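You operate a simulated robot arm through the tools that you are given. There is no shell and no other tool. Be economical: measure what you need, move in short steps, check, and stop when the job is done.

You run a simulated robot arm. Do the job below in one go: nothing can be reset, and whatever is moved stays where it is left.

Task
Take the black-band spoon bundle on the top of the bagging bench and put it away on the top of the sorting bench. Fetch the green paper roll and set it on the bed of the tray clamp. Put the stack of large spoons on the top of the bagging bench away on the front right bay of the cooling rack. Turn the stop dial to 2. Press the black set button three times. Put the white-band spoon bundle on top of the blue-handled tray. Put the blue-band spoon stack on the front left bay of the cooling rack. Put the bundle of small forks from the front of the bench under the rail on the top of the drying cupboard. Take the yellow wax block from the top of the steel bench and put it on top of the silver mould on the top of the sorting bench. Do these in any order. Set down upright: stack of large spoons.

The check looks at the end state, three seconds after you hand in, the way a careful person would. Anything else that was tipped, shoved, dropped, spilled or broken makes it a failure.

Robot
A 6-joint arm with a two-finger gripper on a trunk, on a base that drives. Base frame: it is fixed to the floor where the robot stands at the start and does not move with it; the origin is under the middle of the robot, x ahead of it, y to its left, z up; the surface under the hand at the start is at about z = 0.8. Readings come in m, degrees, newtons and seconds.
With the tool pointing down near the work surface it reaches from about 0.2 to 0.46 m from the robot's upright axis, wherever it stands. Its first joint turns from -115.0 to 115.0 degrees. Places, roughly: bed of the tray clamp (20x29 cm) [-2.92, 3.08, 0.82]; black set button [3.3, 0.8, 0.8]; black-band spoon bundle (13x3x3 cm) [0.5, 0, 0.8]; blue-band spoon stack (13x3x3 cm) [3.4, 1.5, 0.8]; blue-handled tray [-0.5, 3, 0.75]; bundle of small forks (13x3x3 cm) [2.2, 3, 0.8]; front left bay of the cooling rack [-0.5, 3, 0.8]; front right bay of the cooling rack [0.1, 3, 0.8]; green paper roll (6x6x3 cm) [0.3, 0, 0.8]; mould (15x9x6 cm) [3.4, 2, 0.8]; stack of large spoons (16x4x5 cm) [0.8, 0.1, 0.8]; stop dial [3.3, 0.7, 0.8]; top of the drying cupboard [0.8, 3, 0.9]; top of the sorting bench [3.6, 1, 0.8]; white-band spoon bundle (13x3x3 cm) [3.4, 1, 0.8]; yellow wax block (8x5x4 cm) [3.2, -2.3, 0.8]. Payload 2.1 kg.
The TCP is the grasp point between the finger pads, 0.02 m short of the fingertips. In the tool frame z runs along the fingers and y along their closing line. The gripper opens to 0.1 m. The gripper's body begins 0.063 m behind the TCP.
Orientation is told as [roll, pitch, yaw] about the base's x, y, z axes, in that order, counted from this pose: with the fingers straight down and closing along the base's y, the tool's x points along the base's -x, its y along +y and its z along -z.

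Tools
- The arm moves only by the tool arm_command. Its argument "moves" is a list of rows, each a list of 3 entries, a list of its own where there are three numbers: the shift along the base's x, y, z in units of 30 mm (1.0 is 30 mm), then the turn, a rotation vector about the base's x, y, z in units of 6 degrees (1.0 is 6 degrees), then the finger opening in m, from 0 to 0.1. In form: [[[tx, ty, tz], [rx, ry, rz], fingers], ...]. A call has 1 to 20 rows; each row shifts and turns the commanded pose from where the row before left it. A call with a number of a shift or a turn outside -1 to 1 is refused whole. Rows are played at 5 a second. More than 0.05 m and 8.6 degrees between two rows, or a gripper value outside its range, and nothing of the call is played. Where a pose cannot be reached the arm comes as near as it can. A force on the tool above 40 N (or 10 N above the force at the start of the call, whichever is more), or a blocked arm, ends the call early, and 0.2 s more pass. The fingers move at their own pace (about 0.153 m/s each) and stop on an object; they squeeze with about 33 N. The grip force told is the motor's: it shows also when the fingers shut on nothing. Time passes only in rows, and 0.2 s behind the last, so rows that do not move let the fingers close. It gives the time, the measured TCP pose, the force on the tool (base axes), the opening and the grip force at its end, in the units of the frame above (readings bear some noise), with the torque about the TCP (base axes, N m) and any sound that the robot's microphone picked up, and new pictures: "show" is both (left out), scene, wrist or none.
- Cameras (640 x 400 px; columns grow to the right, rows downward): "scene" is now at [0.0075, 0.1347, 1.601]; the picture's right is [-0.07, -1.00, 0.00], its down [-0.85, 0.06, -0.52] and it looks along [0.52, -0.04, -0.85] (base axes); focal length 257 px, centre (320, 200). "wrist" rides on the gripper at [0.07, -0.019, -0.099] in the tool frame; the picture's right is [0.26, 0.97, 0.00], its down [-0.75, 0.20, -0.63] and it looks along [-0.61, 0.16, 0.78] (tool axes); focal length 230 px, centre (320, 200). There is no depth. A picture from a camera that has moved, and an enlarged one, comes with that camera's place and axes in the base frame and with its lens.
- slide_trunk(by): slides the trunk up (or, below 0, down) by that many m; the arm and the scene camera ride with it, the base frame stays. It gives what a move gives, with no picture.
- base_move(legs): drives the robot by 1 to 6 legs, each [ahead, turn to the left] in m and degrees, along the robot's own axes; the way and the turn of a leg run together, so that a leg with both is an arc; at most 1.5 m and 180 degrees a leg. The arm and the cameras ride along, it lands a little off, and it stops where it bumps. It gives what a move gives, and a new picture of the scene camera.
- aim_head(pan, tilt): turns the head with the scene camera to pan (to the left, within 155 degrees either way) and tilt (down, from -29 to 69), counted from straight ahead of the robot. It gives what a move gives, and a new picture of the scene camera.
- inspect(camera, box): a new picture of the part [left, top, right, bottom] of that camera's present view, enlarged. The clock stands still meanwhile.
- sign_off(): hands the job in; it is judged then, once.

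Work in short steps. Places have to be worked out from the pictures, the camera data and where the tool is seen: move nearer, look again, correct. Check each grasp and each placing, and mend what went wrong. You have 483 turns and 360 pictures in all, those below and enlarged ones among them. Open the gripper and draw the arm clear of the work before you hand the job in, unless the task says otherwise; then end with one line.

The tools are called after "Call:" as a command line: name --argument value ..., lists and objects as JSON in quotes. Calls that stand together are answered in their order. arm_command: Moves the arm, as the interface text tells. Its arguments: {"type":"object","properties":{"moves":{"type":"array","items":{"type":"array"}},"show":{"type":"string","enum":["both","scene","wrist","none"]}},"required":["moves"]} The other tools are called the same way: slide_trunk (by) slides the trunk up or down; base_move (legs) drives the base; aim_head (pan, tilt) turns the head that bears the scene camera; inspect (camera, box) takes an enlarged picture of a part of a camera's view; sign_off () hands the job in.

At the start:

```text
clock: 0.0
tcp_pos: [0.2961, 0.0585, 1.0248]
ee_rot: [-0.1, 0.0, 0.1]
contact_force: [-0.6, 0.5, -0.8]
moment: [-0.02, -0.01, -0.03]
grip_width: 0.1
grasp_force: 0.0
trunk travel left (down, up): [-0.825, 0.165]
robot x, y, heading: [-0.0015, -0.0008, 0.2]
head pan, tilt: [-4.1, 58.5]
```

scene: 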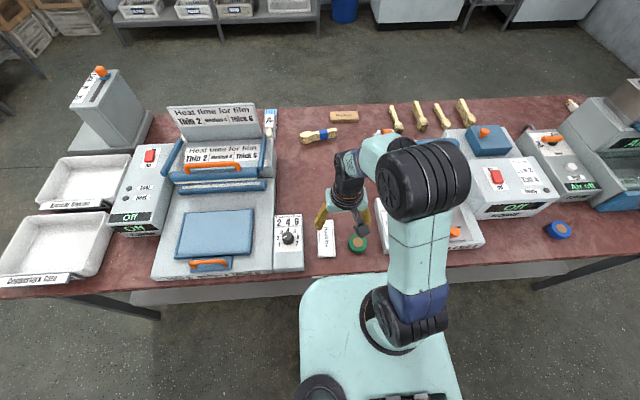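
wrist: 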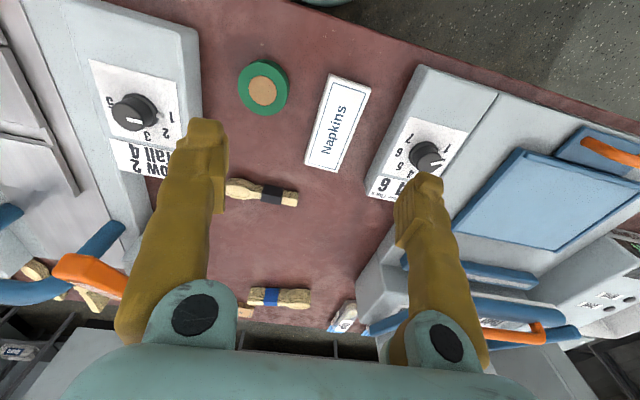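

I start by looking more closely at the bench in front of me to identify the items.

Call:
inspect --camera "scene" --box '[260, 80, 500, 260]'

Call:
inspect --camera "wrist" --box '[180, 40, 460, 340]'

Call:
aim_head --pan 0 --tilt 15

Call:
aim_head --pan 70 --tilt 15

Call:
aim_head --pan 140 --tilt 15

Call:
aim_head --pan -70 --tilt 15

```text
2.22 times, centred on (380, 170) of scene
camera zoom: at [0.0075, 0.1347, 1.601], right [-0.07, -1.0, 0.0], down [-0.85, 0.06, -0.52], along [0.52, -0.04, -0.85], focal length 572 px, centre (187, 267)
```

zoom: 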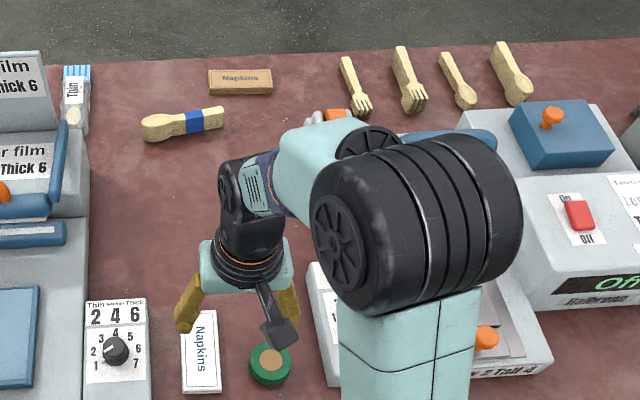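

```text
1.33 times, centred on (320, 190) of wrist
camera zoom: at [0.2275, 0.0401, 1.1239], right [-0.26, 0.97, 0.0], down [0.75, 0.2, 0.63], along [0.61, 0.16, -0.78], focal length 307 px, centre (320, 213)
```

zoom: 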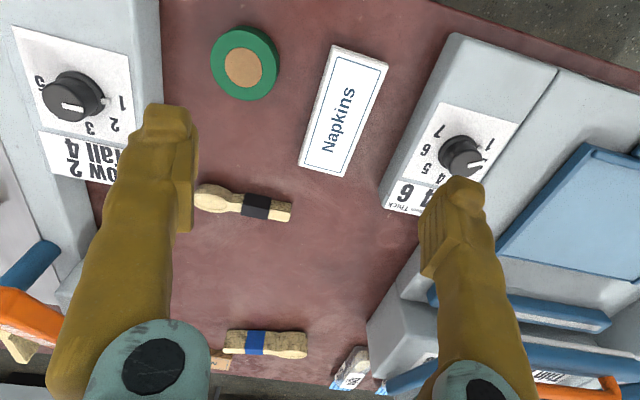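

```text
clock: 1.1
tcp_pos: [0.2977, 0.0573, 1.0249]
ee_rot: [0.0, 0.0, -0.1]
contact_force: [0.2, -0.4, -0.4]
moment: [-0.01, -0.01, 0.0]
grip_width: 0.1002
grasp_force: 0.1
trunk travel left (down, up): [-0.825, 0.165]
robot x, y, heading: [0.0033, -0.0, -0.2]
head pan, tilt: [0.0, 15.0]
camera scene: at [0.0328, 0.1397, 1.6654], right [0.0, -1.0, 0.0], down [-0.26, 0.0, -0.97], along [0.97, 0.0, -0.26], focal length 257 px, centre (320, 200)
```

scene: 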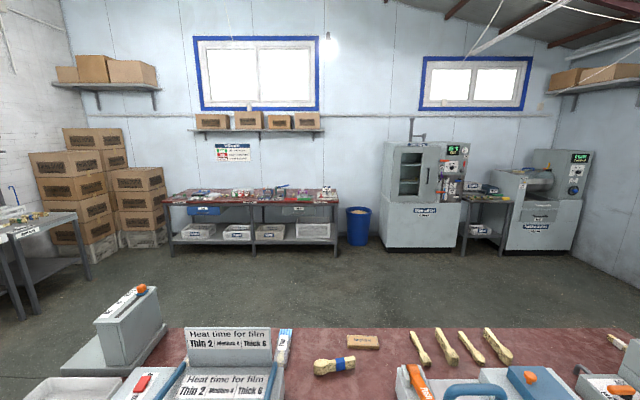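

```text
clock: 2.5
tcp_pos: [0.2978, 0.0567, 1.0248]
ee_rot: [0.1, 0.0, -0.1]
contact_force: [-0.8, 1.7, -0.5]
moment: [0.01, 0.04, 0.0]
grip_width: 0.1
grasp_force: 0.1
trunk travel left (down, up): [-0.825, 0.165]
robot x, y, heading: [-0.0033, 0.0026, -0.1]
head pan, tilt: [70.0, 15.0]
camera scene: at [-0.0287, 0.2274, 1.6655], right [0.94, -0.34, 0.0], down [-0.09, -0.24, -0.97], along [0.33, 0.91, -0.26], focal length 257 px, centre (320, 200)
```

scene: 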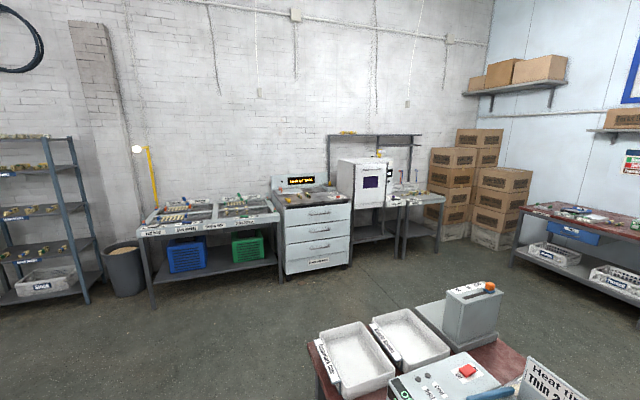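

```text
clock: 3.9
tcp_pos: [0.2957, 0.0575, 1.0256]
ee_rot: [0.0, 0.0, 0.0]
contact_force: [-0.7, 0.6, -0.4]
moment: [-0.01, 0.02, 0.02]
grip_width: 0.1003
grasp_force: 0.0
trunk travel left (down, up): [-0.825, 0.165]
robot x, y, heading: [-0.0024, 0.0021, -0.1]
head pan, tilt: [140.0, 15.0]
camera scene: at [-0.1323, 0.1998, 1.6655], right [0.64, 0.77, 0.0], down [0.2, -0.17, -0.97], along [-0.74, 0.62, -0.26], focal length 257 px, centre (320, 200)
```

scene: 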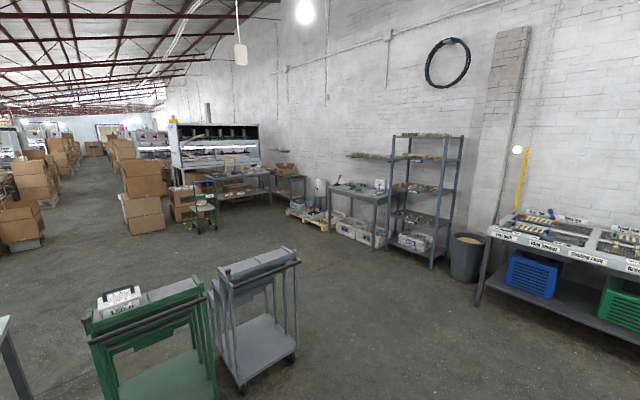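

```text
clock: 7.0
tcp_pos: [0.2953, 0.0572, 1.0252]
ee_rot: [0.0, 0.1, 0.0]
contact_force: [0.2, -0.7, 0.3]
moment: [0.0, -0.01, 0.01]
grip_width: 0.0999
grasp_force: 0.0
trunk travel left (down, up): [-0.825, 0.165]
robot x, y, heading: [-0.0029, -0.0001, -0.2]
head pan, tilt: [-70.0, 15.0]
camera scene: at [-0.0288, 0.0519, 1.6655], right [-0.94, -0.34, 0.0], down [-0.09, 0.24, -0.97], along [0.33, -0.91, -0.26], focal length 257 px, centre (320, 200)
```

scene: 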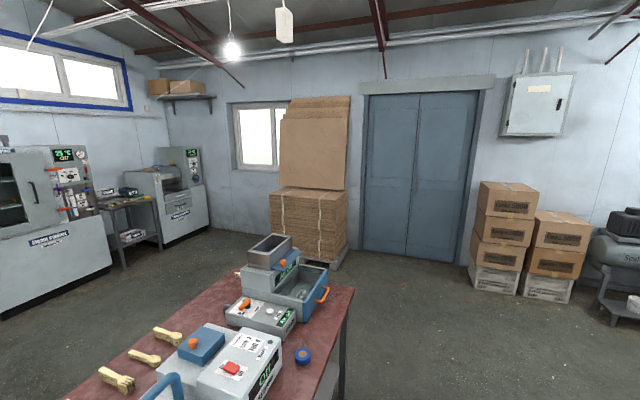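

I have the room map. Next I look down at the gap between my base and the bench edge, since the black bundle (~x 0.48) is slightly out of reach.

Call:
aim_head --pan 0 --tilt 69

```text
clock: 8.4
tcp_pos: [0.2958, 0.0572, 1.0255]
ee_rot: [0.0, 0.0, -0.1]
contact_force: [0.0, 0.3, 0.1]
moment: [-0.01, -0.03, 0.01]
grip_width: 0.1
grasp_force: 0.1
trunk travel left (down, up): [-0.825, 0.165]
robot x, y, heading: [0.0008, 0.0007, -0.2]
head pan, tilt: [0.0, 68.8]
camera scene: at [-0.0048, 0.1395, 1.5899], right [0.0, -1.0, 0.0], down [-0.93, 0.0, -0.36], along [0.36, 0.0, -0.93], focal length 257 px, centre (320, 200)
```

scene: 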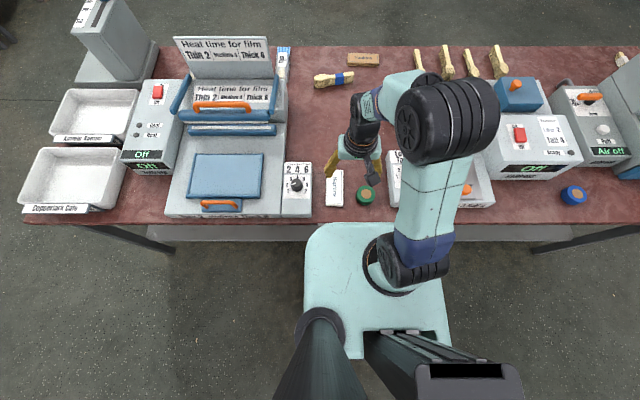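

The base seems to have some clearance under the bench edge, so I creep ahead 5 cm.

Call:
base_move --legs '[[0.05, 0]]'

```text
clock: 9.5
tcp_pos: [0.3484, 0.0574, 1.0239]
ee_rot: [0.1, 0.1, 0.3]
contact_force: [0.6, 0.6, -0.1]
moment: [-0.02, 0.03, 0.01]
grip_width: 0.1001
grasp_force: 0.0
trunk travel left (down, up): [-0.825, 0.165]
robot x, y, heading: [0.0469, 0.0018, 0.4]
head pan, tilt: [0.0, 68.8]
stopped in leg 1: the robot was blocked; the commanded pose is now the measured one
camera scene: at [0.047, 0.1398, 1.5898], right [0.01, -1.0, 0.0], down [-0.93, -0.01, -0.36], along [0.36, 0.0, -0.93], focal length 257 px, centre (320, 200)
```

scene: 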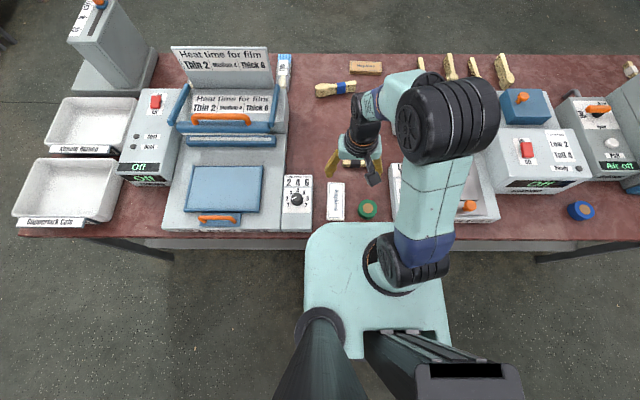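

The base touches the bench at x≈0.047, which puts the bundle in reach. I turn the hand 90° and go above the bundle at (0.48, 0.012), staying high.

Call:
arm_command --moves '[[[0.3, -0.1, -0.2], [0, 0, -1], 0.1], [[0.3, -0.1, -0.2], [0, 0, -1], 0.1], [[0.3, -0.1, -0.2], [0, 0, -1], 0.1], [[0.3, -0.1, -0.2], [0, 0, -1], 0.1], [[0.3, -0.1, -0.2], [0, 0, -1], 0.1], [[0.3, -0.1, -0.2], [0, 0, -1], 0.1], [[0.3, -0.1, -0.2], [0, 0, -1], 0.1], [[0.3, -0.1, -0.2], [0, 0, -1], 0.1], [[0.3, -0.1, -0.2], [0, 0, -1], 0.1], [[0.3, -0.1, -0.2], [0, 0, -1], 0.1], [[0.3, -0.1, -0.2], [0, 0, -1], 0.1], [[0.3, -0.1, -0.2], [0, 0, -1], 0.1], [[0.3, -0.1, -0.2], [0, 0, -1], 0.1], [[0.3, -0.1, -0.2], [0, 0, -1], 0.1], [[0.2, -0.1, -0.2], [0, 0, -1], 0.1]]' --show "wrist"

```text
clock: 12.7
tcp_pos: [0.4775, 0.0125, 0.9344]
ee_rot: [0.0, 0.0, -89.8]
contact_force: [0.0, -0.2, -0.3]
moment: [0.02, -0.05, -0.04]
grip_width: 0.1001
grasp_force: 0.0
trunk travel left (down, up): [-0.825, 0.165]
robot x, y, heading: [0.053, 0.0005, 0.5]
head pan, tilt: [0.0, 68.8]
camera wrist: at [0.4594, 0.0835, 1.0326], right [0.97, 0.26, 0.0], down [0.2, -0.75, 0.63], along [0.16, -0.61, -0.78], focal length 230 px, centre (320, 200)
```

wrist: 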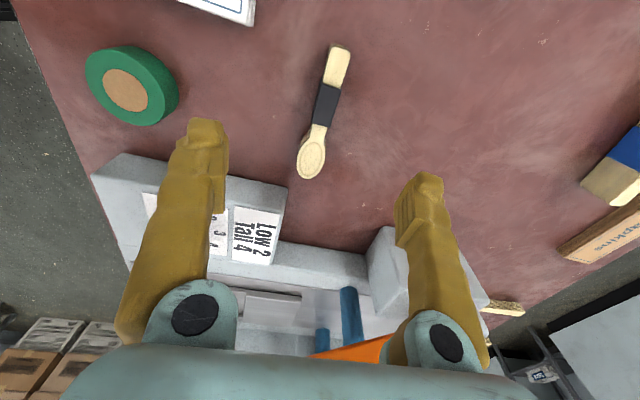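

The bundle is centred at (0.480, 0.014), aligned with y. I descend slowly with TCP to ~0.828 so the fingertips stay just above the table.

Call:
arm_command --moves '[[[0.1, 0.05, -1], [0, 0, 0], 0.1], [[0, 0, -1], [0, 0, 0], 0.1], [[0, 0, -0.8], [0, 0, 0], 0.1], [[0, 0, -0.6], [0, 0, 0], 0.1], [[0, 0, 0], [0, 0, 0], 0.1]]' --show "wrist"

```text
clock: 13.9
tcp_pos: [0.4793, 0.0128, 0.8331]
ee_rot: [0.0, 0.1, -89.8]
contact_force: [-0.3, 0.1, 0.2]
moment: [0.0, 0.03, 0.0]
grip_width: 0.1002
grasp_force: 0.1
trunk travel left (down, up): [-0.825, 0.165]
robot x, y, heading: [0.0475, -0.0005, 0.3]
head pan, tilt: [0.0, 68.8]
camera wrist: at [0.4611, 0.0849, 0.9312], right [0.97, 0.26, 0.0], down [0.2, -0.75, 0.63], along [0.17, -0.61, -0.78], focal length 230 px, centre (320, 200)
```

wrist: 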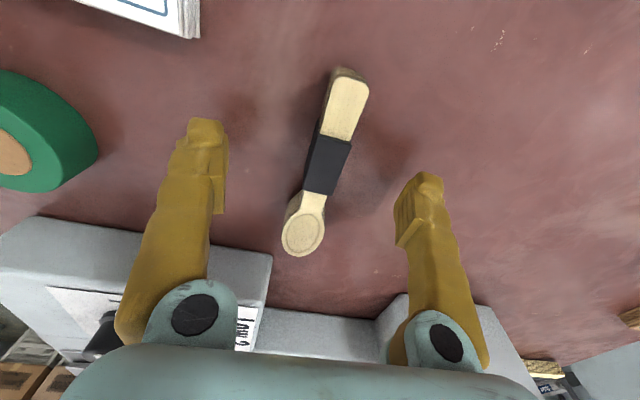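

The TCP projects at about (320,189), so I shift slightly toward the band (+y 1 cm), drop 5 mm and close.

Call:
arm_command --moves '[[[0.05, 0.35, -0.2], [0, 0, 0], 0.1], [[0, 0, 0], [0, 0, 0], 0.06], [[0, 0, 0], [0, 0, 0], 0.0], [[0, 0, 0], [0, 0, 0], 0.0], [[0, 0, 0], [0, 0, 0], 0.0]]' --show "wrist"

```text
clock: 15.1
tcp_pos: [0.482, 0.0245, 0.8268]
ee_rot: [0.1, 0.0, -89.8]
contact_force: [-0.4, -0.2, 0.8]
moment: [0.03, 0.03, -0.01]
grip_width: 0.014
grasp_force: 32.8
trunk travel left (down, up): [-0.825, 0.165]
robot x, y, heading: [0.0503, -0.0002, 0.4]
head pan, tilt: [0.0, 68.8]
camera wrist: at [0.463, 0.0951, 0.9263], right [0.97, 0.26, 0.0], down [0.2, -0.75, 0.63], along [0.17, -0.61, -0.78], focal length 230 px, centre (320, 200)
```

wrist: 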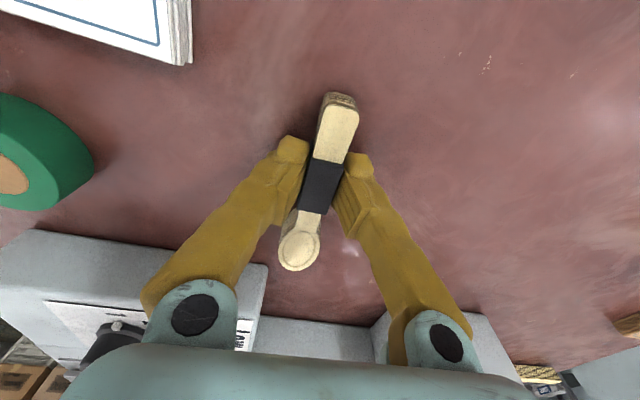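

Held at 14 mm on the band. I lift it and pull it in.

Call:
arm_command --moves '[[[0, 0, 1], [0, 0, 0], 0.0], [[0, 0, 1], [0, 0, 0], 0.0], [[0, 0, 1], [0, 0, 0], 0.0], [[0, 0, 1], [0, 0, 0], 0.0], [[-1, 0, 1], [0, 0, 0], 0.0], [[-1, 0, 1], [0, 0, 0], 0.0], [[-1, 0, 1], [0, 0, 0], 0.0], [[-1, 0, 0], [0, 0, 0], 0.0]]' --show "wrist"

Call:
base_move --legs '[[-0.45, 0], [0, 90], [1.5, 0]]'

```text
clock: 16.9
tcp_pos: [0.3558, 0.0246, 1.0423]
ee_rot: [0.1, 0.0, -89.8]
contact_force: [0.1, -0.2, -0.5]
moment: [0.0, -0.05, 0.0]
grip_width: 0.014
grasp_force: 32.7
trunk travel left (down, up): [-0.825, 0.165]
robot x, y, heading: [0.0499, -0.0007, 0.1]
head pan, tilt: [0.0, 68.8]
camera wrist: at [0.3376, 0.0957, 1.1394], right [0.97, 0.26, 0.0], down [0.2, -0.75, 0.63], along [0.17, -0.61, -0.78], focal length 230 px, centre (320, 200)
```

wrist: 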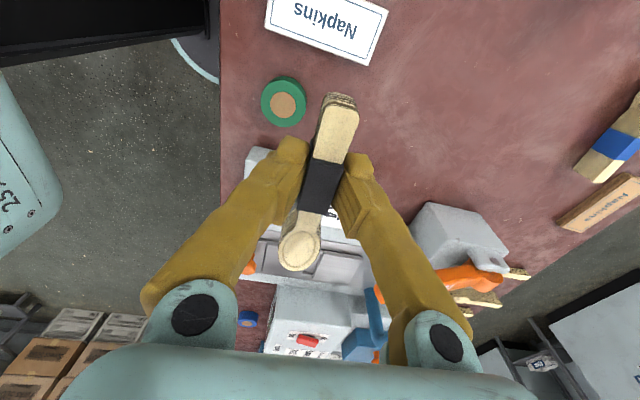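

```text
clock: 30.4
tcp_pos: [-0.3779, 1.8275, 1.04]
ee_rot: [0.1, 0.0, -1.3]
contact_force: [-0.9, 0.0, -0.6]
moment: [0.0, 0.01, -0.01]
grip_width: 0.014
grasp_force: 33.2
trunk travel left (down, up): [-0.825, 0.165]
robot x, y, heading: [-0.365, 1.5163, 88.9]
head pan, tilt: [0.0, 68.8]
camera scene: at [-0.5029, 1.515, 1.5898], right [1.0, -0.02, 0.0], down [-0.02, -0.93, -0.36], along [0.01, 0.36, -0.93], focal length 257 px, centre (320, 200)
```

scene: 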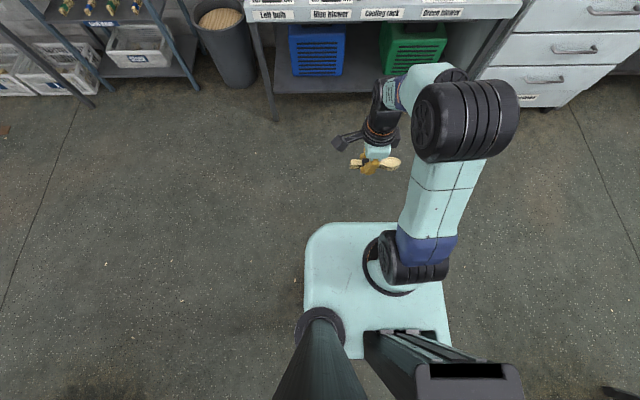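

Bundle is still held. Now turn right and cross toward the sorting bench, with the head raised to see it.

Call:
base_move --legs '[[0, -89], [1.5, 0], [1.4, 0]]'

Call:
aim_head --pan -20 --tilt 35

```text
clock: 48.1
tcp_pos: [2.8001, 1.4395, 1.0411]
ee_rot: [0.0, 0.0, -93.1]
contact_force: [0.0, -0.5, -0.8]
moment: [0.02, -0.02, -0.01]
grip_width: 0.014
grasp_force: 33.3
trunk travel left (down, up): [-0.825, 0.165]
robot x, y, heading: [2.4905, 1.4392, -2.8]
head pan, tilt: [0.0, 68.8]
camera scene: at [2.4916, 1.5739, 1.5898], right [-0.05, -1.0, 0.0], down [-0.93, 0.05, -0.36], along [0.36, -0.02, -0.93], focal length 257 px, centre (320, 200)
```

scene: 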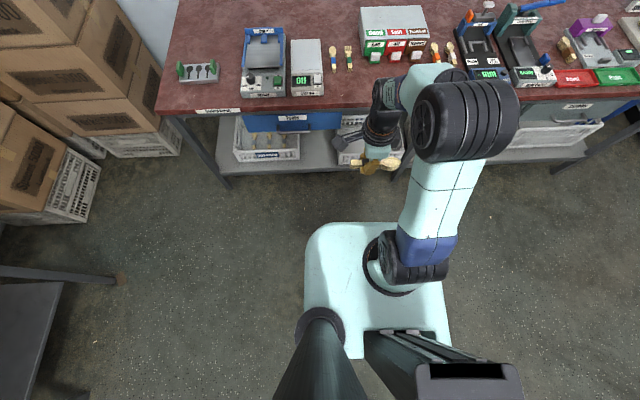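

```text
clock: 49.1
tcp_pos: [2.8013, 1.4402, 1.0419]
ee_rot: [0.0, 0.0, -93.0]
contact_force: [0.7, -0.4, -0.6]
moment: [0.0, 0.0, -0.02]
grip_width: 0.0143
grasp_force: 33.0
trunk travel left (down, up): [-0.825, 0.165]
robot x, y, heading: [2.4912, 1.4321, -3.2]
head pan, tilt: [-20.0, 35.0]
camera scene: at [2.5172, 1.5426, 1.6334], right [-0.39, -0.92, 0.0], down [-0.53, 0.22, -0.82], along [0.75, -0.32, -0.57], focal length 257 px, centre (320, 200)
```

scene: 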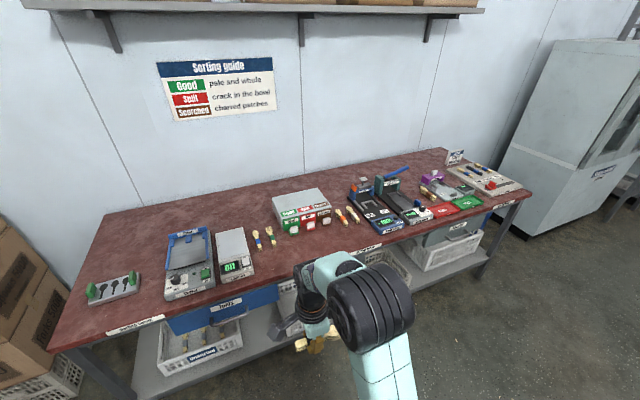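

The sorting bench is in view; I enlarge its contents to find the dial, button, bundles and mould.

Call:
inspect --camera "scene" --box '[60, 180, 300, 330]'

Call:
inspect --camera "scene" --box '[260, 140, 540, 280]'

```text
2.67 times, centred on (180, 255) of scene
camera zoom: at [2.5172, 1.5426, 1.6334], right [-0.39, -0.92, 0.0], down [-0.53, 0.22, -0.82], along [0.75, -0.32, -0.57], focal length 686 px, centre (693, 53)
```

zoom: 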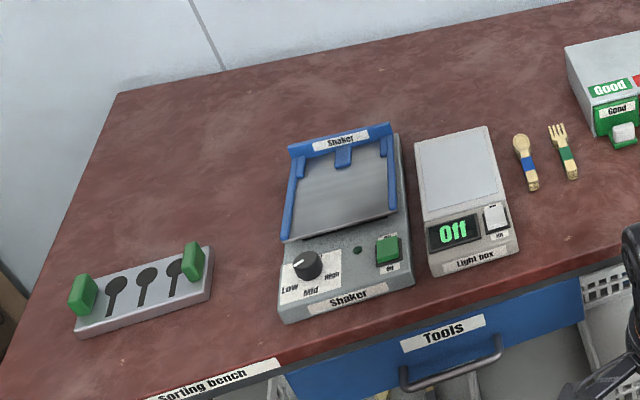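

```text
2.29 times, centred on (400, 210) of scene
camera zoom: at [2.5172, 1.5426, 1.6334], right [-0.39, -0.92, 0.0], down [-0.53, 0.22, -0.82], along [0.75, -0.32, -0.57], focal length 588 px, centre (137, 177)
```

zoom: 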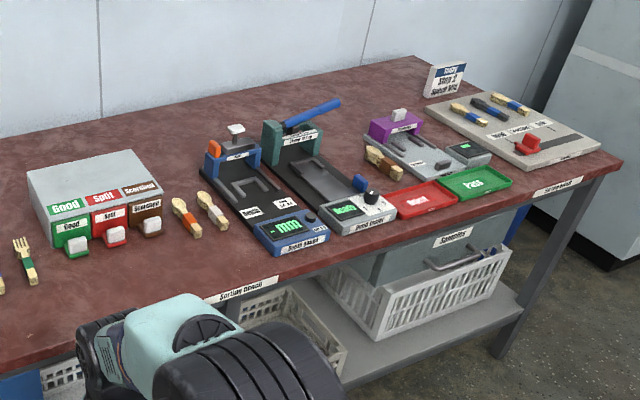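

Layout is clear: bench front edge x≈3.17; blue stack ≈(3.40,1.47), green fork ≈(3.41,1.41), orange ≈(3.41,1.04), white ≈(3.40,0.98), mould ≈(3.35,2.01). Free spot for the black bundle: ≈(3.28,1.26), in front of the bins. I drive closer.

Call:
base_move --legs '[[0.4, 0]]'

Call:
aim_head --pan -15 --tilt 60

```text
clock: 51.6
tcp_pos: [3.2018, 1.4231, 1.0406]
ee_rot: [0.1, 0.1, -93.0]
contact_force: [-1.2, 0.7, -0.7]
moment: [0.0, -0.02, -0.02]
grip_width: 0.0141
grasp_force: 32.9
trunk travel left (down, up): [-0.825, 0.165]
robot x, y, heading: [2.8913, 1.4123, -2.4]
head pan, tilt: [-20.0, 35.0]
camera scene: at [2.9181, 1.5233, 1.6336], right [-0.38, -0.92, 0.0], down [-0.53, 0.22, -0.82], along [0.76, -0.32, -0.57], focal length 257 px, centre (320, 200)
```

scene: 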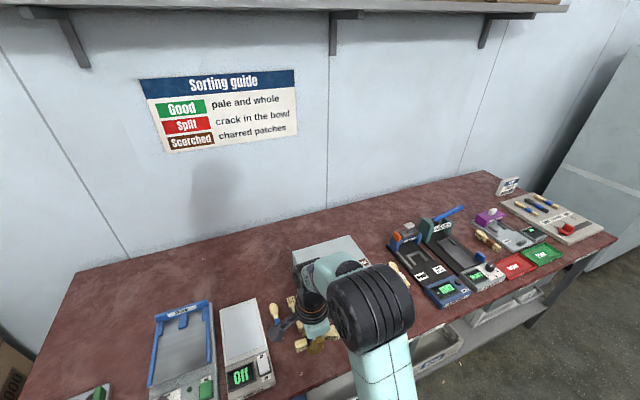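

```text
clock: 52.5
tcp_pos: [3.2024, 1.4235, 1.0403]
ee_rot: [0.1, 0.0, -92.8]
contact_force: [0.3, -0.4, 0.3]
moment: [-0.03, -0.01, -0.04]
grip_width: 0.0139
grasp_force: 32.8
trunk travel left (down, up): [-0.825, 0.165]
robot x, y, heading: [2.8922, 1.4147, -2.8]
head pan, tilt: [-15.0, 60.0]
camera scene: at [2.9012, 1.5369, 1.5993], right [-0.3, -0.95, 0.0], down [-0.82, 0.26, -0.5], along [0.48, -0.15, -0.87], focal length 257 px, centre (320, 200)
```

scene: 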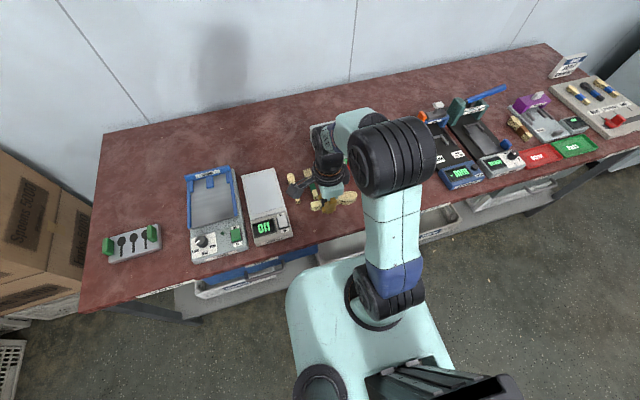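

I move the held bundle laterally to above (3.275, 1.26) and look with the wrist camera.

Call:
arm_command --moves '[[[0.4, -0.9, 0], [0, 0, 0], 0.0], [[0.4, -0.9, 0], [0, 0, 0], 0.0], [[0.4, -0.9, 0], [0, 0, 0], 0.0], [[0.4, -0.9, 0], [0, 0, 0], 0.0], [[0.4, -0.9, 0], [0, 0, 0], 0.0], [[0.4, -0.9, 0], [0, 0, 0.5], 0.0]]' --show "both"

```text
clock: 53.9
tcp_pos: [3.2768, 1.2612, 1.0391]
ee_rot: [-0.1, 0.0, -89.7]
contact_force: [0.6, -0.7, 1.0]
moment: [0.04, 0.03, 0.03]
grip_width: 0.0138
grasp_force: 33.5
trunk travel left (down, up): [-0.825, 0.165]
robot x, y, heading: [2.8922, 1.4149, -2.8]
head pan, tilt: [-15.0, 60.0]
camera scene: at [2.9022, 1.5354, 1.5993], right [-0.3, -0.95, 0.0], down [-0.83, 0.26, -0.5], along [0.48, -0.15, -0.87], focal length 257 px, centre (320, 200)
camera wrist: at [3.2589, 1.3323, 1.1371], right [0.96, 0.26, 0.0], down [0.2, -0.75, 0.63], along [0.16, -0.61, -0.78], focal length 230 px, centre (320, 200)
```

scene: 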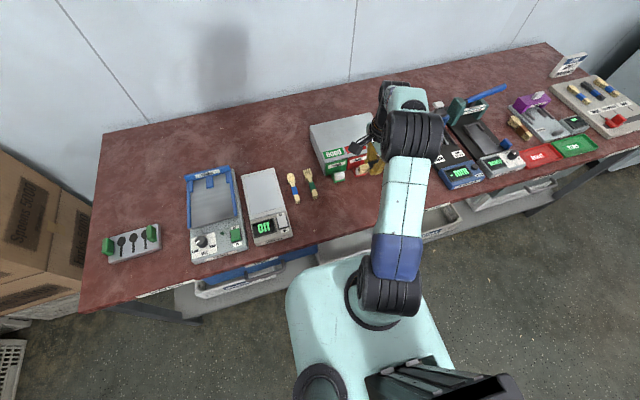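
wrist: 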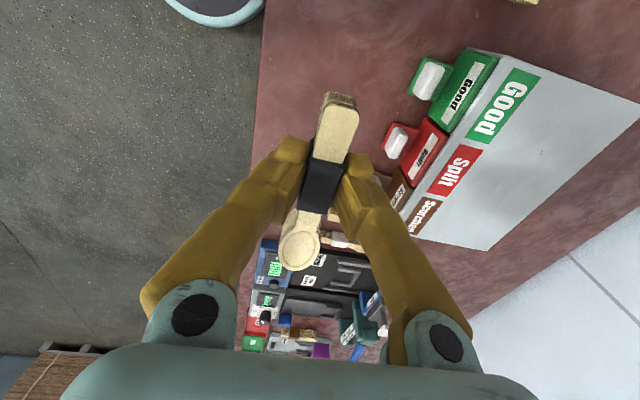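

Clear spot: bench edge at x≈3.20, bin handles start x≈3.37. I descend until about the grasp height (0.829).

Call:
arm_command --moves '[[[0, 0, -1], [0, 0, 0], 0.0], [[0, 0, -1], [0, 0, 0], 0.0], [[0, 0, -1], [0, 0, 0], 0.0], [[0, 0, -1], [0, 0, 0], 0.0], [[0, 0, -1], [0, 0, 0], 0.0], [[0, 0, -1], [0, 0, 0], 0.0], [[0, 0, -0.6], [0, 0, 0], 0.0], [[0, 0, 0], [0, 0, 0], 0.0]]' --show "wrist"

```text
clock: 55.7
tcp_pos: [3.2733, 1.2619, 0.8415]
ee_rot: [0.0, 0.0, -89.6]
contact_force: [0.3, -0.3, -0.8]
moment: [0.03, -0.02, 0.02]
grip_width: 0.0139
grasp_force: 33.0
trunk travel left (down, up): [-0.825, 0.165]
robot x, y, heading: [2.8923, 1.4159, -2.8]
head pan, tilt: [-15.0, 60.0]
camera wrist: at [3.2547, 1.3326, 0.9394], right [0.97, 0.26, 0.0], down [0.2, -0.75, 0.63], along [0.17, -0.61, -0.78], focal length 230 px, centre (320, 200)
```

wrist: 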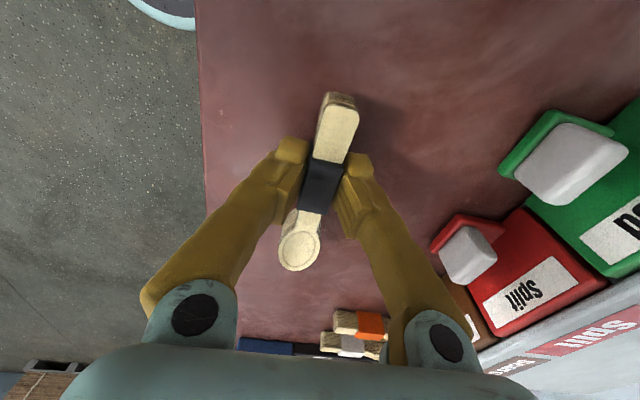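

Continue down in small steps until a contact force appears.

Call:
arm_command --moves '[[[0, 0, -0.2], [0, 0, 0], 0.0], [[0, 0, -0.15], [0, 0, 0], 0.0], [[0, 0, -0.1], [0, 0, 0], 0.0], [[0, 0, 0], [0, 0, 0], 0.0]]' --show "none"

```text
clock: 56.7
tcp_pos: [3.2744, 1.2611, 0.8291]
ee_rot: [-0.1, 0.0, -89.8]
contact_force: [-0.5, 0.5, 0.0]
moment: [0.01, 0.01, -0.02]
grip_width: 0.0141
grasp_force: 32.9
trunk travel left (down, up): [-0.825, 0.165]
robot x, y, heading: [2.8914, 1.4135, -2.7]
head pan, tilt: [-15.0, 60.0]
```

Call:
arm_command --moves '[[[0, 0, -0.1], [0, 0, 0], 0.0], [[0, 0, -0.1], [0, 0, 0], 0.0], [[0, 0, 0], [0, 0, 0], 0.0]]' --show "none"

```text
clock: 57.5
tcp_pos: [3.2742, 1.2621, 0.8254]
ee_rot: [0.5, -0.2, -89.9]
contact_force: [7.5, -2.7, 30.3]
moment: [-0.09, -0.08, 0.0]
grip_width: 0.0143
grasp_force: 33.2
trunk travel left (down, up): [-0.825, 0.165]
robot x, y, heading: [2.8961, 1.4149, -2.7]
head pan, tilt: [-15.0, 60.0]
```

It rests on the bench (30 N). I ease up 2 mm, open the fingers and rise.

Call:
arm_command --moves '[[[0, 0, 0.08], [0, 0, 0], 0.0], [[0, 0, 0], [0, 0, 0], 0.03], [[0, 0, 0], [0, 0, 0], 0.06], [[0, 0, 1], [0, 0, 0], 0.06], [[0, 0, 1], [0, 0, 0], 0.06], [[0, 0, 1], [0, 0, 0], 0.06], [[0, 0, 1], [0, 0, 0], 0.06], [[0, 0, 1], [0, 0, 0], 0.06]]' --show "wrist"

```text
clock: 59.3
tcp_pos: [3.2763, 1.2599, 0.976]
ee_rot: [0.0, 0.0, -89.7]
contact_force: [0.2, -0.2, -0.4]
moment: [-0.02, 0.0, -0.01]
grip_width: 0.0598
grasp_force: 0.1
trunk travel left (down, up): [-0.825, 0.165]
robot x, y, heading: [2.892, 1.415, -2.5]
head pan, tilt: [-15.0, 60.0]
camera wrist: at [3.2581, 1.3313, 1.0742], right [0.96, 0.26, 0.0], down [0.2, -0.75, 0.63], along [0.16, -0.61, -0.78], focal length 230 px, centre (320, 200)
```

wrist: 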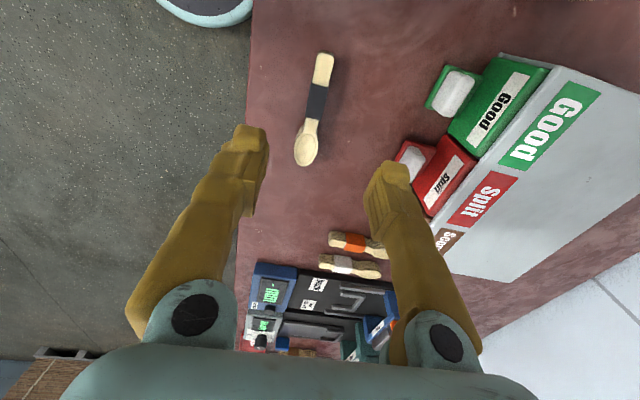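

The bundle lies well. I raise/retract the arm and shift the base to y≈0.78 in front of the gauges.

Call:
arm_command --moves '[[[-0.5, 0.8, 0.5], [0, 0, 0], 0.06], [[-0.5, 0.8, 0.5], [0, 0, 0], 0.06], [[-0.5, 0.8, 0.5], [0, 0, 0], 0.06], [[-0.5, 0.8, 0.5], [0, 0, 0], 0.06], [[-0.5, 0.8, 0.5], [0, 0, 0], 0.06]]' --show "none"

Call:
base_move --legs '[[-0.4, 0], [0, -87.4], [0.65, 0], [0, 90], [0.4, 0]]'

```text
clock: 60.5
tcp_pos: [3.1993, 1.3836, 1.0504]
ee_rot: [0.0, -0.1, -89.8]
contact_force: [-0.1, 0.4, 0.2]
moment: [0.03, -0.02, 0.04]
grip_width: 0.0601
grasp_force: 0.0
trunk travel left (down, up): [-0.825, 0.165]
robot x, y, heading: [2.8891, 1.4133, -2.5]
head pan, tilt: [-15.0, 60.0]
```

```text
clock: 75.8
tcp_pos: [3.2054, 0.7593, 1.0503]
ee_rot: [0.0, 0.0, -87.6]
contact_force: [-0.2, -0.4, 1.1]
moment: [-0.01, -0.02, -0.03]
grip_width: 0.0597
grasp_force: 0.0
trunk travel left (down, up): [-0.825, 0.165]
robot x, y, heading: [2.8992, 0.7843, -0.2]
head pan, tilt: [-15.0, 60.0]
camera scene: at [2.8997, 0.9052, 1.5992], right [-0.27, -0.96, 0.0], down [-0.83, 0.23, -0.5], along [0.48, -0.13, -0.87], focal length 257 px, centre (320, 200)
```

scene: 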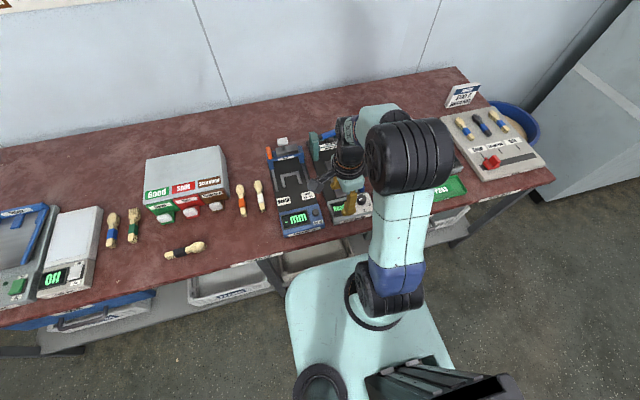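

The arm hides the devices, so I use the wrist camera.

Call:
arm_command --moves '[[[0, 1, 0], [0, 0, 0], 0.06], [[0, 1, 0], [0, 0, 0], 0.06], [[0, 1, 0], [0, 0, 0], 0.06], [[0, 1, 0], [0, 0, 0], 0.06]]' --show "both"

```text
clock: 76.8
tcp_pos: [3.2055, 0.8816, 1.0516]
ee_rot: [0.0, -0.1, -87.7]
contact_force: [0.6, 0.3, -0.7]
moment: [0.0, -0.01, -0.03]
grip_width: 0.0597
grasp_force: 0.0
trunk travel left (down, up): [-0.825, 0.165]
robot x, y, heading: [2.8978, 0.7834, -0.5]
head pan, tilt: [-15.0, 60.0]
camera scene: at [2.9005, 0.907, 1.5991], right [-0.27, -0.96, 0.0], down [-0.83, 0.23, -0.5], along [0.48, -0.13, -0.87], focal length 257 px, centre (320, 200)
camera wrist: at [3.1843, 0.9521, 1.1489], right [0.95, 0.3, 0.0], down [0.23, -0.74, 0.63], along [0.19, -0.6, -0.78], focal length 230 px, centre (320, 200)
```

scene: 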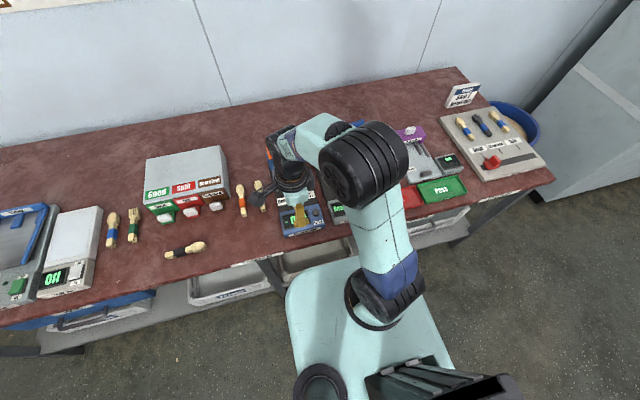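
wrist: 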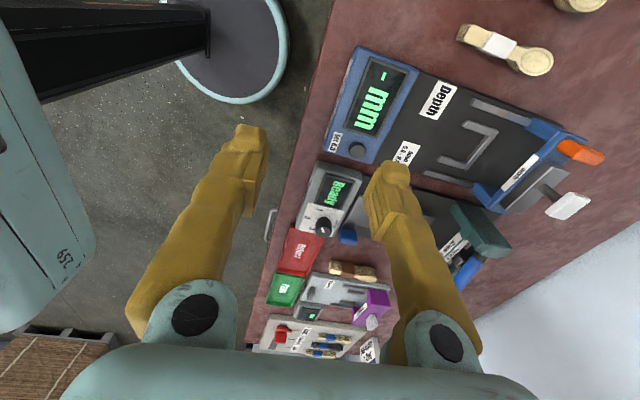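

Call:
inspect --camera "wrist" --box '[290, 40, 450, 260]'

Call:
inspect --camera "wrist" --box '[290, 150, 400, 240]'

```text
1.82 times, centred on (370, 150) of wrist
camera zoom: at [3.1843, 0.9521, 1.1489], right [0.95, 0.3, 0.0], down [0.23, -0.74, 0.63], along [0.19, -0.6, -0.78], focal length 418 px, centre (229, 291)
```

zoom: 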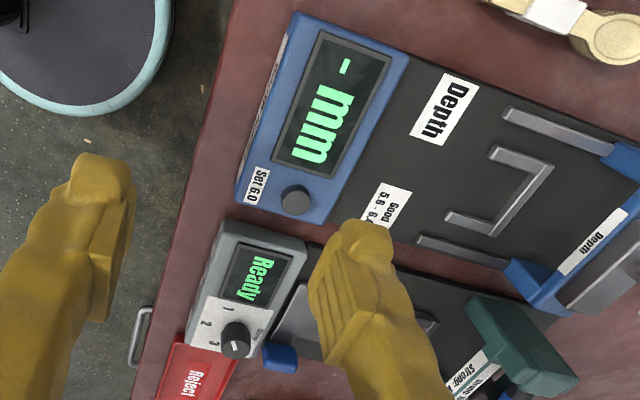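

```text
4.44 times, centred on (345, 195) of wrist
camera zoom: at [3.1843, 0.9521, 1.1489], right [0.95, 0.3, 0.0], down [0.23, -0.74, 0.63], along [0.19, -0.6, -0.78], focal length 1022 px, centre (209, 222)
```

zoom: 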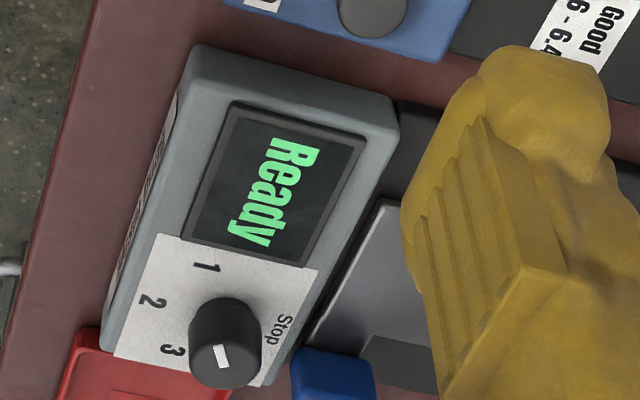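

The button (blue gauge, labelled "Set 6.0") is at ≈(3.283,0.820); the dial ≈(3.279,0.665) on the grey one. I close the fingers and hover over the button.

Call:
arm_command --moves '[[[0.5, -0.4, -0.5], [0, 0, 0], 0.0], [[0.5, -0.4, -0.5], [0, 0, 0], 0.0], [[0.5, -0.4, -0.5], [0, 0, 0], 0.0], [[0.5, -0.4, -0.5], [0, 0, 0], 0.0], [[0.5, -0.4, -0.5], [0, 0, 0], 0.0], [[0, 0, -0.5], [0, 0, 0], 0.0]]' --show "wrist"

```text
clock: 78.2
tcp_pos: [3.2815, 0.8192, 0.9598]
ee_rot: [-0.1, -0.2, -87.6]
contact_force: [0.1, 1.0, 0.0]
moment: [0.03, -0.01, -0.02]
grip_width: 0.0
grasp_force: 29.8
trunk travel left (down, up): [-0.825, 0.165]
robot x, y, heading: [2.8994, 0.7821, -0.6]
head pan, tilt: [-15.0, 60.0]
camera wrist: at [3.2608, 0.8898, 1.0577], right [0.95, 0.3, 0.0], down [0.23, -0.74, 0.63], along [0.19, -0.6, -0.78], focal length 230 px, centre (320, 200)
```

wrist: 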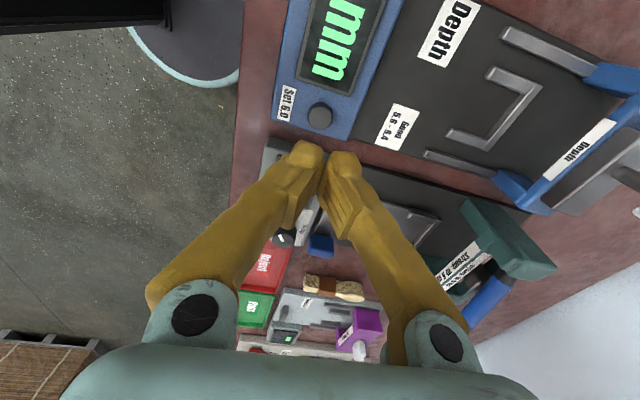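

I lower so the tips are a couple of cm above the button and look again.

Call:
arm_command --moves '[[[0.08, -0.03, -0.9], [0, 0, 0], 0.0], [[0, 0, -0.9], [0, 0, 0], 0.0], [[0, 0, -0.7], [0, 0, 0], 0.0], [[0, 0, 0], [0, 0, 0], 0.0]]' --show "wrist"

```text
clock: 79.2
tcp_pos: [3.2825, 0.8192, 0.8858]
ee_rot: [0.1, 0.0, -87.6]
contact_force: [-0.9, 0.3, -0.7]
moment: [-0.02, 0.01, 0.03]
grip_width: 0.0
grasp_force: 29.0
trunk travel left (down, up): [-0.825, 0.165]
robot x, y, heading: [2.9009, 0.7827, -0.5]
head pan, tilt: [-15.0, 60.0]
camera wrist: at [3.2619, 0.8892, 0.9844], right [0.95, 0.3, 0.0], down [0.23, -0.74, 0.63], along [0.19, -0.6, -0.78], focal length 230 px, centre (320, 200)
```

wrist: 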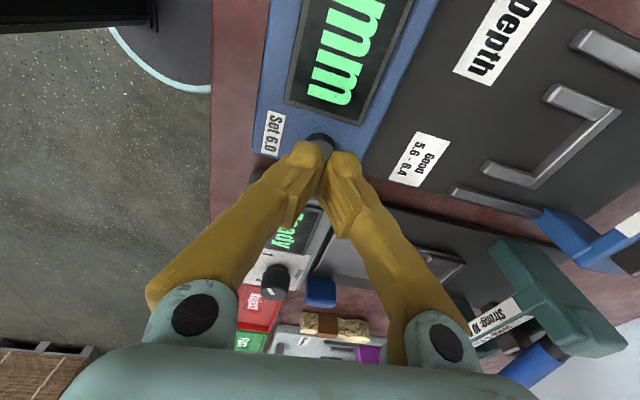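

Tips are over the button. I step down 3 mm at a time.

Call:
arm_command --moves '[[[0, 0.08, -0.2], [0, 0, 0], 0.0], [[0, 0, -0.2], [0, 0, 0], 0.0], [[0, 0, -0.1], [0, 0, 0], 0.0], [[0, 0, -0.1], [0, 0, 0], 0.0], [[0, 0, -0.1], [0, 0, 0], 0.0]]' --show "wrist"

```text
clock: 80.4
tcp_pos: [3.2828, 0.8211, 0.8646]
ee_rot: [0.0, 0.0, -87.6]
contact_force: [1.0, -0.3, 0.0]
moment: [0.0, -0.01, -0.01]
grip_width: 0.0001
grasp_force: 29.7
trunk travel left (down, up): [-0.825, 0.165]
robot x, y, heading: [2.8952, 0.7816, -0.5]
head pan, tilt: [-15.0, 60.0]
camera wrist: at [3.2624, 0.8917, 0.9622], right [0.95, 0.3, 0.0], down [0.23, -0.74, 0.63], along [0.19, -0.6, -0.78], focal length 230 px, centre (320, 200)
```

wrist: 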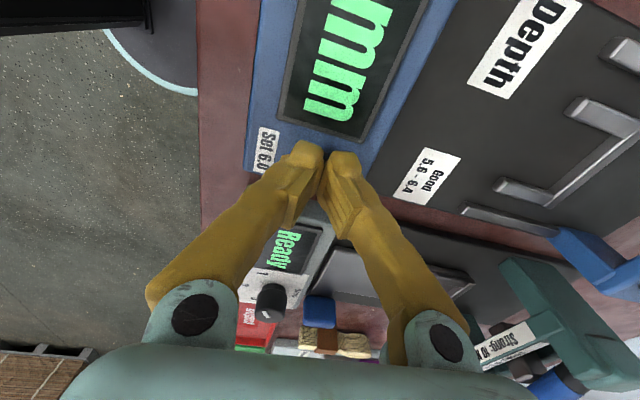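

Call:
arm_command --moves '[[[0, 0, -0.1], [0, 0, 0], 0.0], [[0, 0, -0.1], [0, 0, 0], 0.0]]' --show "none"

```text
clock: 81.0
tcp_pos: [3.2819, 0.8213, 0.8573]
ee_rot: [0.1, 0.0, -87.6]
contact_force: [-0.8, -0.5, 1.1]
moment: [0.01, 0.02, 0.0]
grip_width: 0.0061
grasp_force: 30.0
trunk travel left (down, up): [-0.825, 0.165]
robot x, y, heading: [2.8975, 0.7834, -0.8]
head pan, tilt: [-15.0, 60.0]
```

The grip width reads 6 mm — something touches the fingertips. I look before pushing.

Call:
inspect --camera "wrist" --box '[240, 90, 440, 290]'

```text
2.00 times, centred on (340, 190) of wrist
camera zoom: at [3.2618, 0.8921, 0.9556], right [0.95, 0.3, 0.0], down [0.23, -0.74, 0.63], along [0.19, -0.6, -0.78], focal length 460 px, centre (280, 220)
```

zoom: 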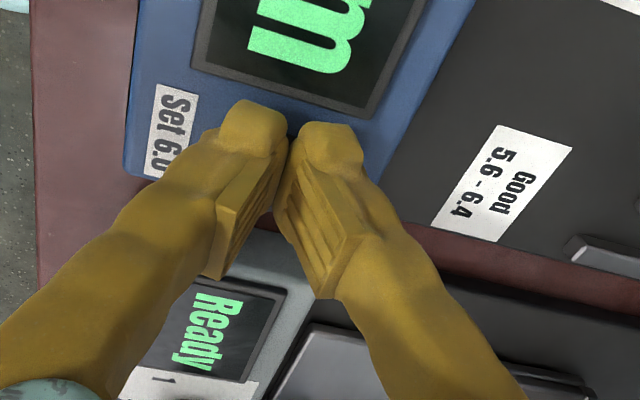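

The fingers are being wedged apart at the seam by the domed button. I raise, shift 6 mm so that one finger is centred over it, and come down again.

Call:
arm_command --moves '[[[0, 0, 0.5], [0, 0, 0], 0.0], [[-0.22, 0, 0], [0, 0, 0], 0.0], [[0, 0, -0.3], [0, 0, 0], 0.0], [[0, 0, -0.15], [0, 0, 0], 0.0], [[0, 0, -0.05], [0, 0, 0], 0.0]]' --show "wrist"

```text
clock: 82.2
tcp_pos: [3.2758, 0.8223, 0.857]
ee_rot: [0.0, 0.0, -87.6]
contact_force: [0.4, 0.5, 0.2]
moment: [-0.06, 0.01, -0.01]
grip_width: 0.0
grasp_force: 29.3
trunk travel left (down, up): [-0.825, 0.165]
robot x, y, heading: [2.8999, 0.7803, -0.6]
head pan, tilt: [-15.0, 60.0]
camera wrist: at [3.2557, 0.8919, 0.9563], right [0.95, 0.3, 0.0], down [0.23, -0.74, 0.63], along [0.19, -0.6, -0.78], focal length 230 px, centre (320, 200)
```

wrist: 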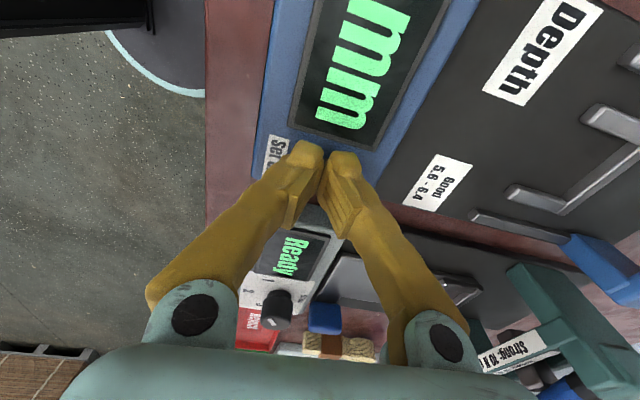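

Call:
arm_command --moves '[[[0, 0, -0.07], [0, 0, 0], 0.0], [[0, 0, -0.07], [0, 0, 0], 0.0]]' --show "none"

```text
clock: 82.8
tcp_pos: [3.2768, 0.8207, 0.8522]
ee_rot: [-0.1, 0.0, -87.6]
contact_force: [0.8, -0.7, 3.2]
moment: [-0.02, 0.01, 0.03]
grip_width: 0.0
grasp_force: 29.6
trunk travel left (down, up): [-0.825, 0.165]
robot x, y, heading: [2.8968, 0.779, -0.7]
head pan, tilt: [-15.0, 60.0]
heard: click
```

First click heard. Release fully, then press again.

Call:
arm_command --moves '[[[0, 0, 0.3], [0, 0, 0], 0.0], [[0, 0, 0], [0, 0, 0], 0.0]]' --show "wrist"

Call:
arm_command --moves '[[[0, 0, -0.15], [0, 0, 0], 0.0], [[0, 0, -0.08], [0, 0, 0], 0.0], [[0, 0, -0.07], [0, 0, 0], 0.0], [[0, 0, 0], [0, 0, 0], 0.0]]' --show "none"

```text
clock: 83.4
tcp_pos: [3.2774, 0.824, 0.8625]
ee_rot: [0.0, 0.0, -87.6]
contact_force: [0.9, 0.1, 0.7]
moment: [0.03, -0.01, 0.04]
grip_width: 0.0
grasp_force: 29.2
trunk travel left (down, up): [-0.825, 0.165]
robot x, y, heading: [2.8981, 0.7827, -0.6]
head pan, tilt: [-15.0, 60.0]
camera wrist: at [3.2547, 0.893, 0.9611], right [0.95, 0.3, 0.0], down [0.23, -0.74, 0.63], along [0.19, -0.6, -0.78], focal length 230 px, centre (320, 200)
```

wrist: 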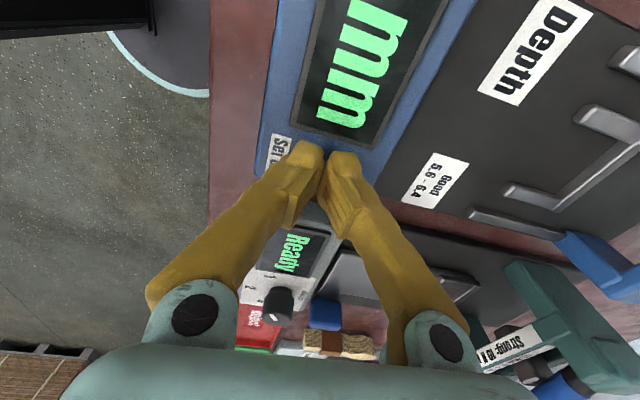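

```text
clock: 84.4
tcp_pos: [3.2754, 0.8222, 0.8547]
ee_rot: [0.1, 0.0, -87.6]
contact_force: [-0.9, -0.7, 2.6]
moment: [0.0, -0.02, 0.01]
grip_width: 0.0
grasp_force: 28.7
trunk travel left (down, up): [-0.825, 0.165]
robot x, y, heading: [2.8959, 0.7829, -0.6]
head pan, tilt: [-15.0, 60.0]
heard: click
```

Second click. Release and press a third time.

Call:
arm_command --moves '[[[0, 0, 0.3], [0, 0, 0], 0.0], [[0, 0, 0], [0, 0, 0], 0.0]]' --show "none"

Call:
arm_command --moves '[[[0, 0, -0.15], [0, 0, 0], 0.0], [[0, 0, -0.08], [0, 0, 0], 0.0], [[0, 0, -0.07], [0, 0, 0], 0.0], [[0, 0, 0], [0, 0, 0], 0.0]]' --show "none"

```text
clock: 85.0
tcp_pos: [3.2751, 0.8222, 0.8631]
ee_rot: [0.1, 0.0, -87.7]
contact_force: [0.0, 0.2, 0.6]
moment: [0.02, 0.0, -0.01]
grip_width: 0.0001
grasp_force: 29.7
trunk travel left (down, up): [-0.825, 0.165]
robot x, y, heading: [2.8988, 0.7796, -0.6]
head pan, tilt: [-15.0, 60.0]
```

```text
clock: 86.0
tcp_pos: [3.2748, 0.8238, 0.8544]
ee_rot: [0.1, -0.2, -87.6]
contact_force: [-0.1, 2.1, 2.1]
moment: [-0.02, 0.01, 0.01]
grip_width: 0.0
grasp_force: 29.1
trunk travel left (down, up): [-0.825, 0.165]
robot x, y, heading: [2.8971, 0.7792, -0.5]
head pan, tilt: [-15.0, 60.0]
heard: click
```

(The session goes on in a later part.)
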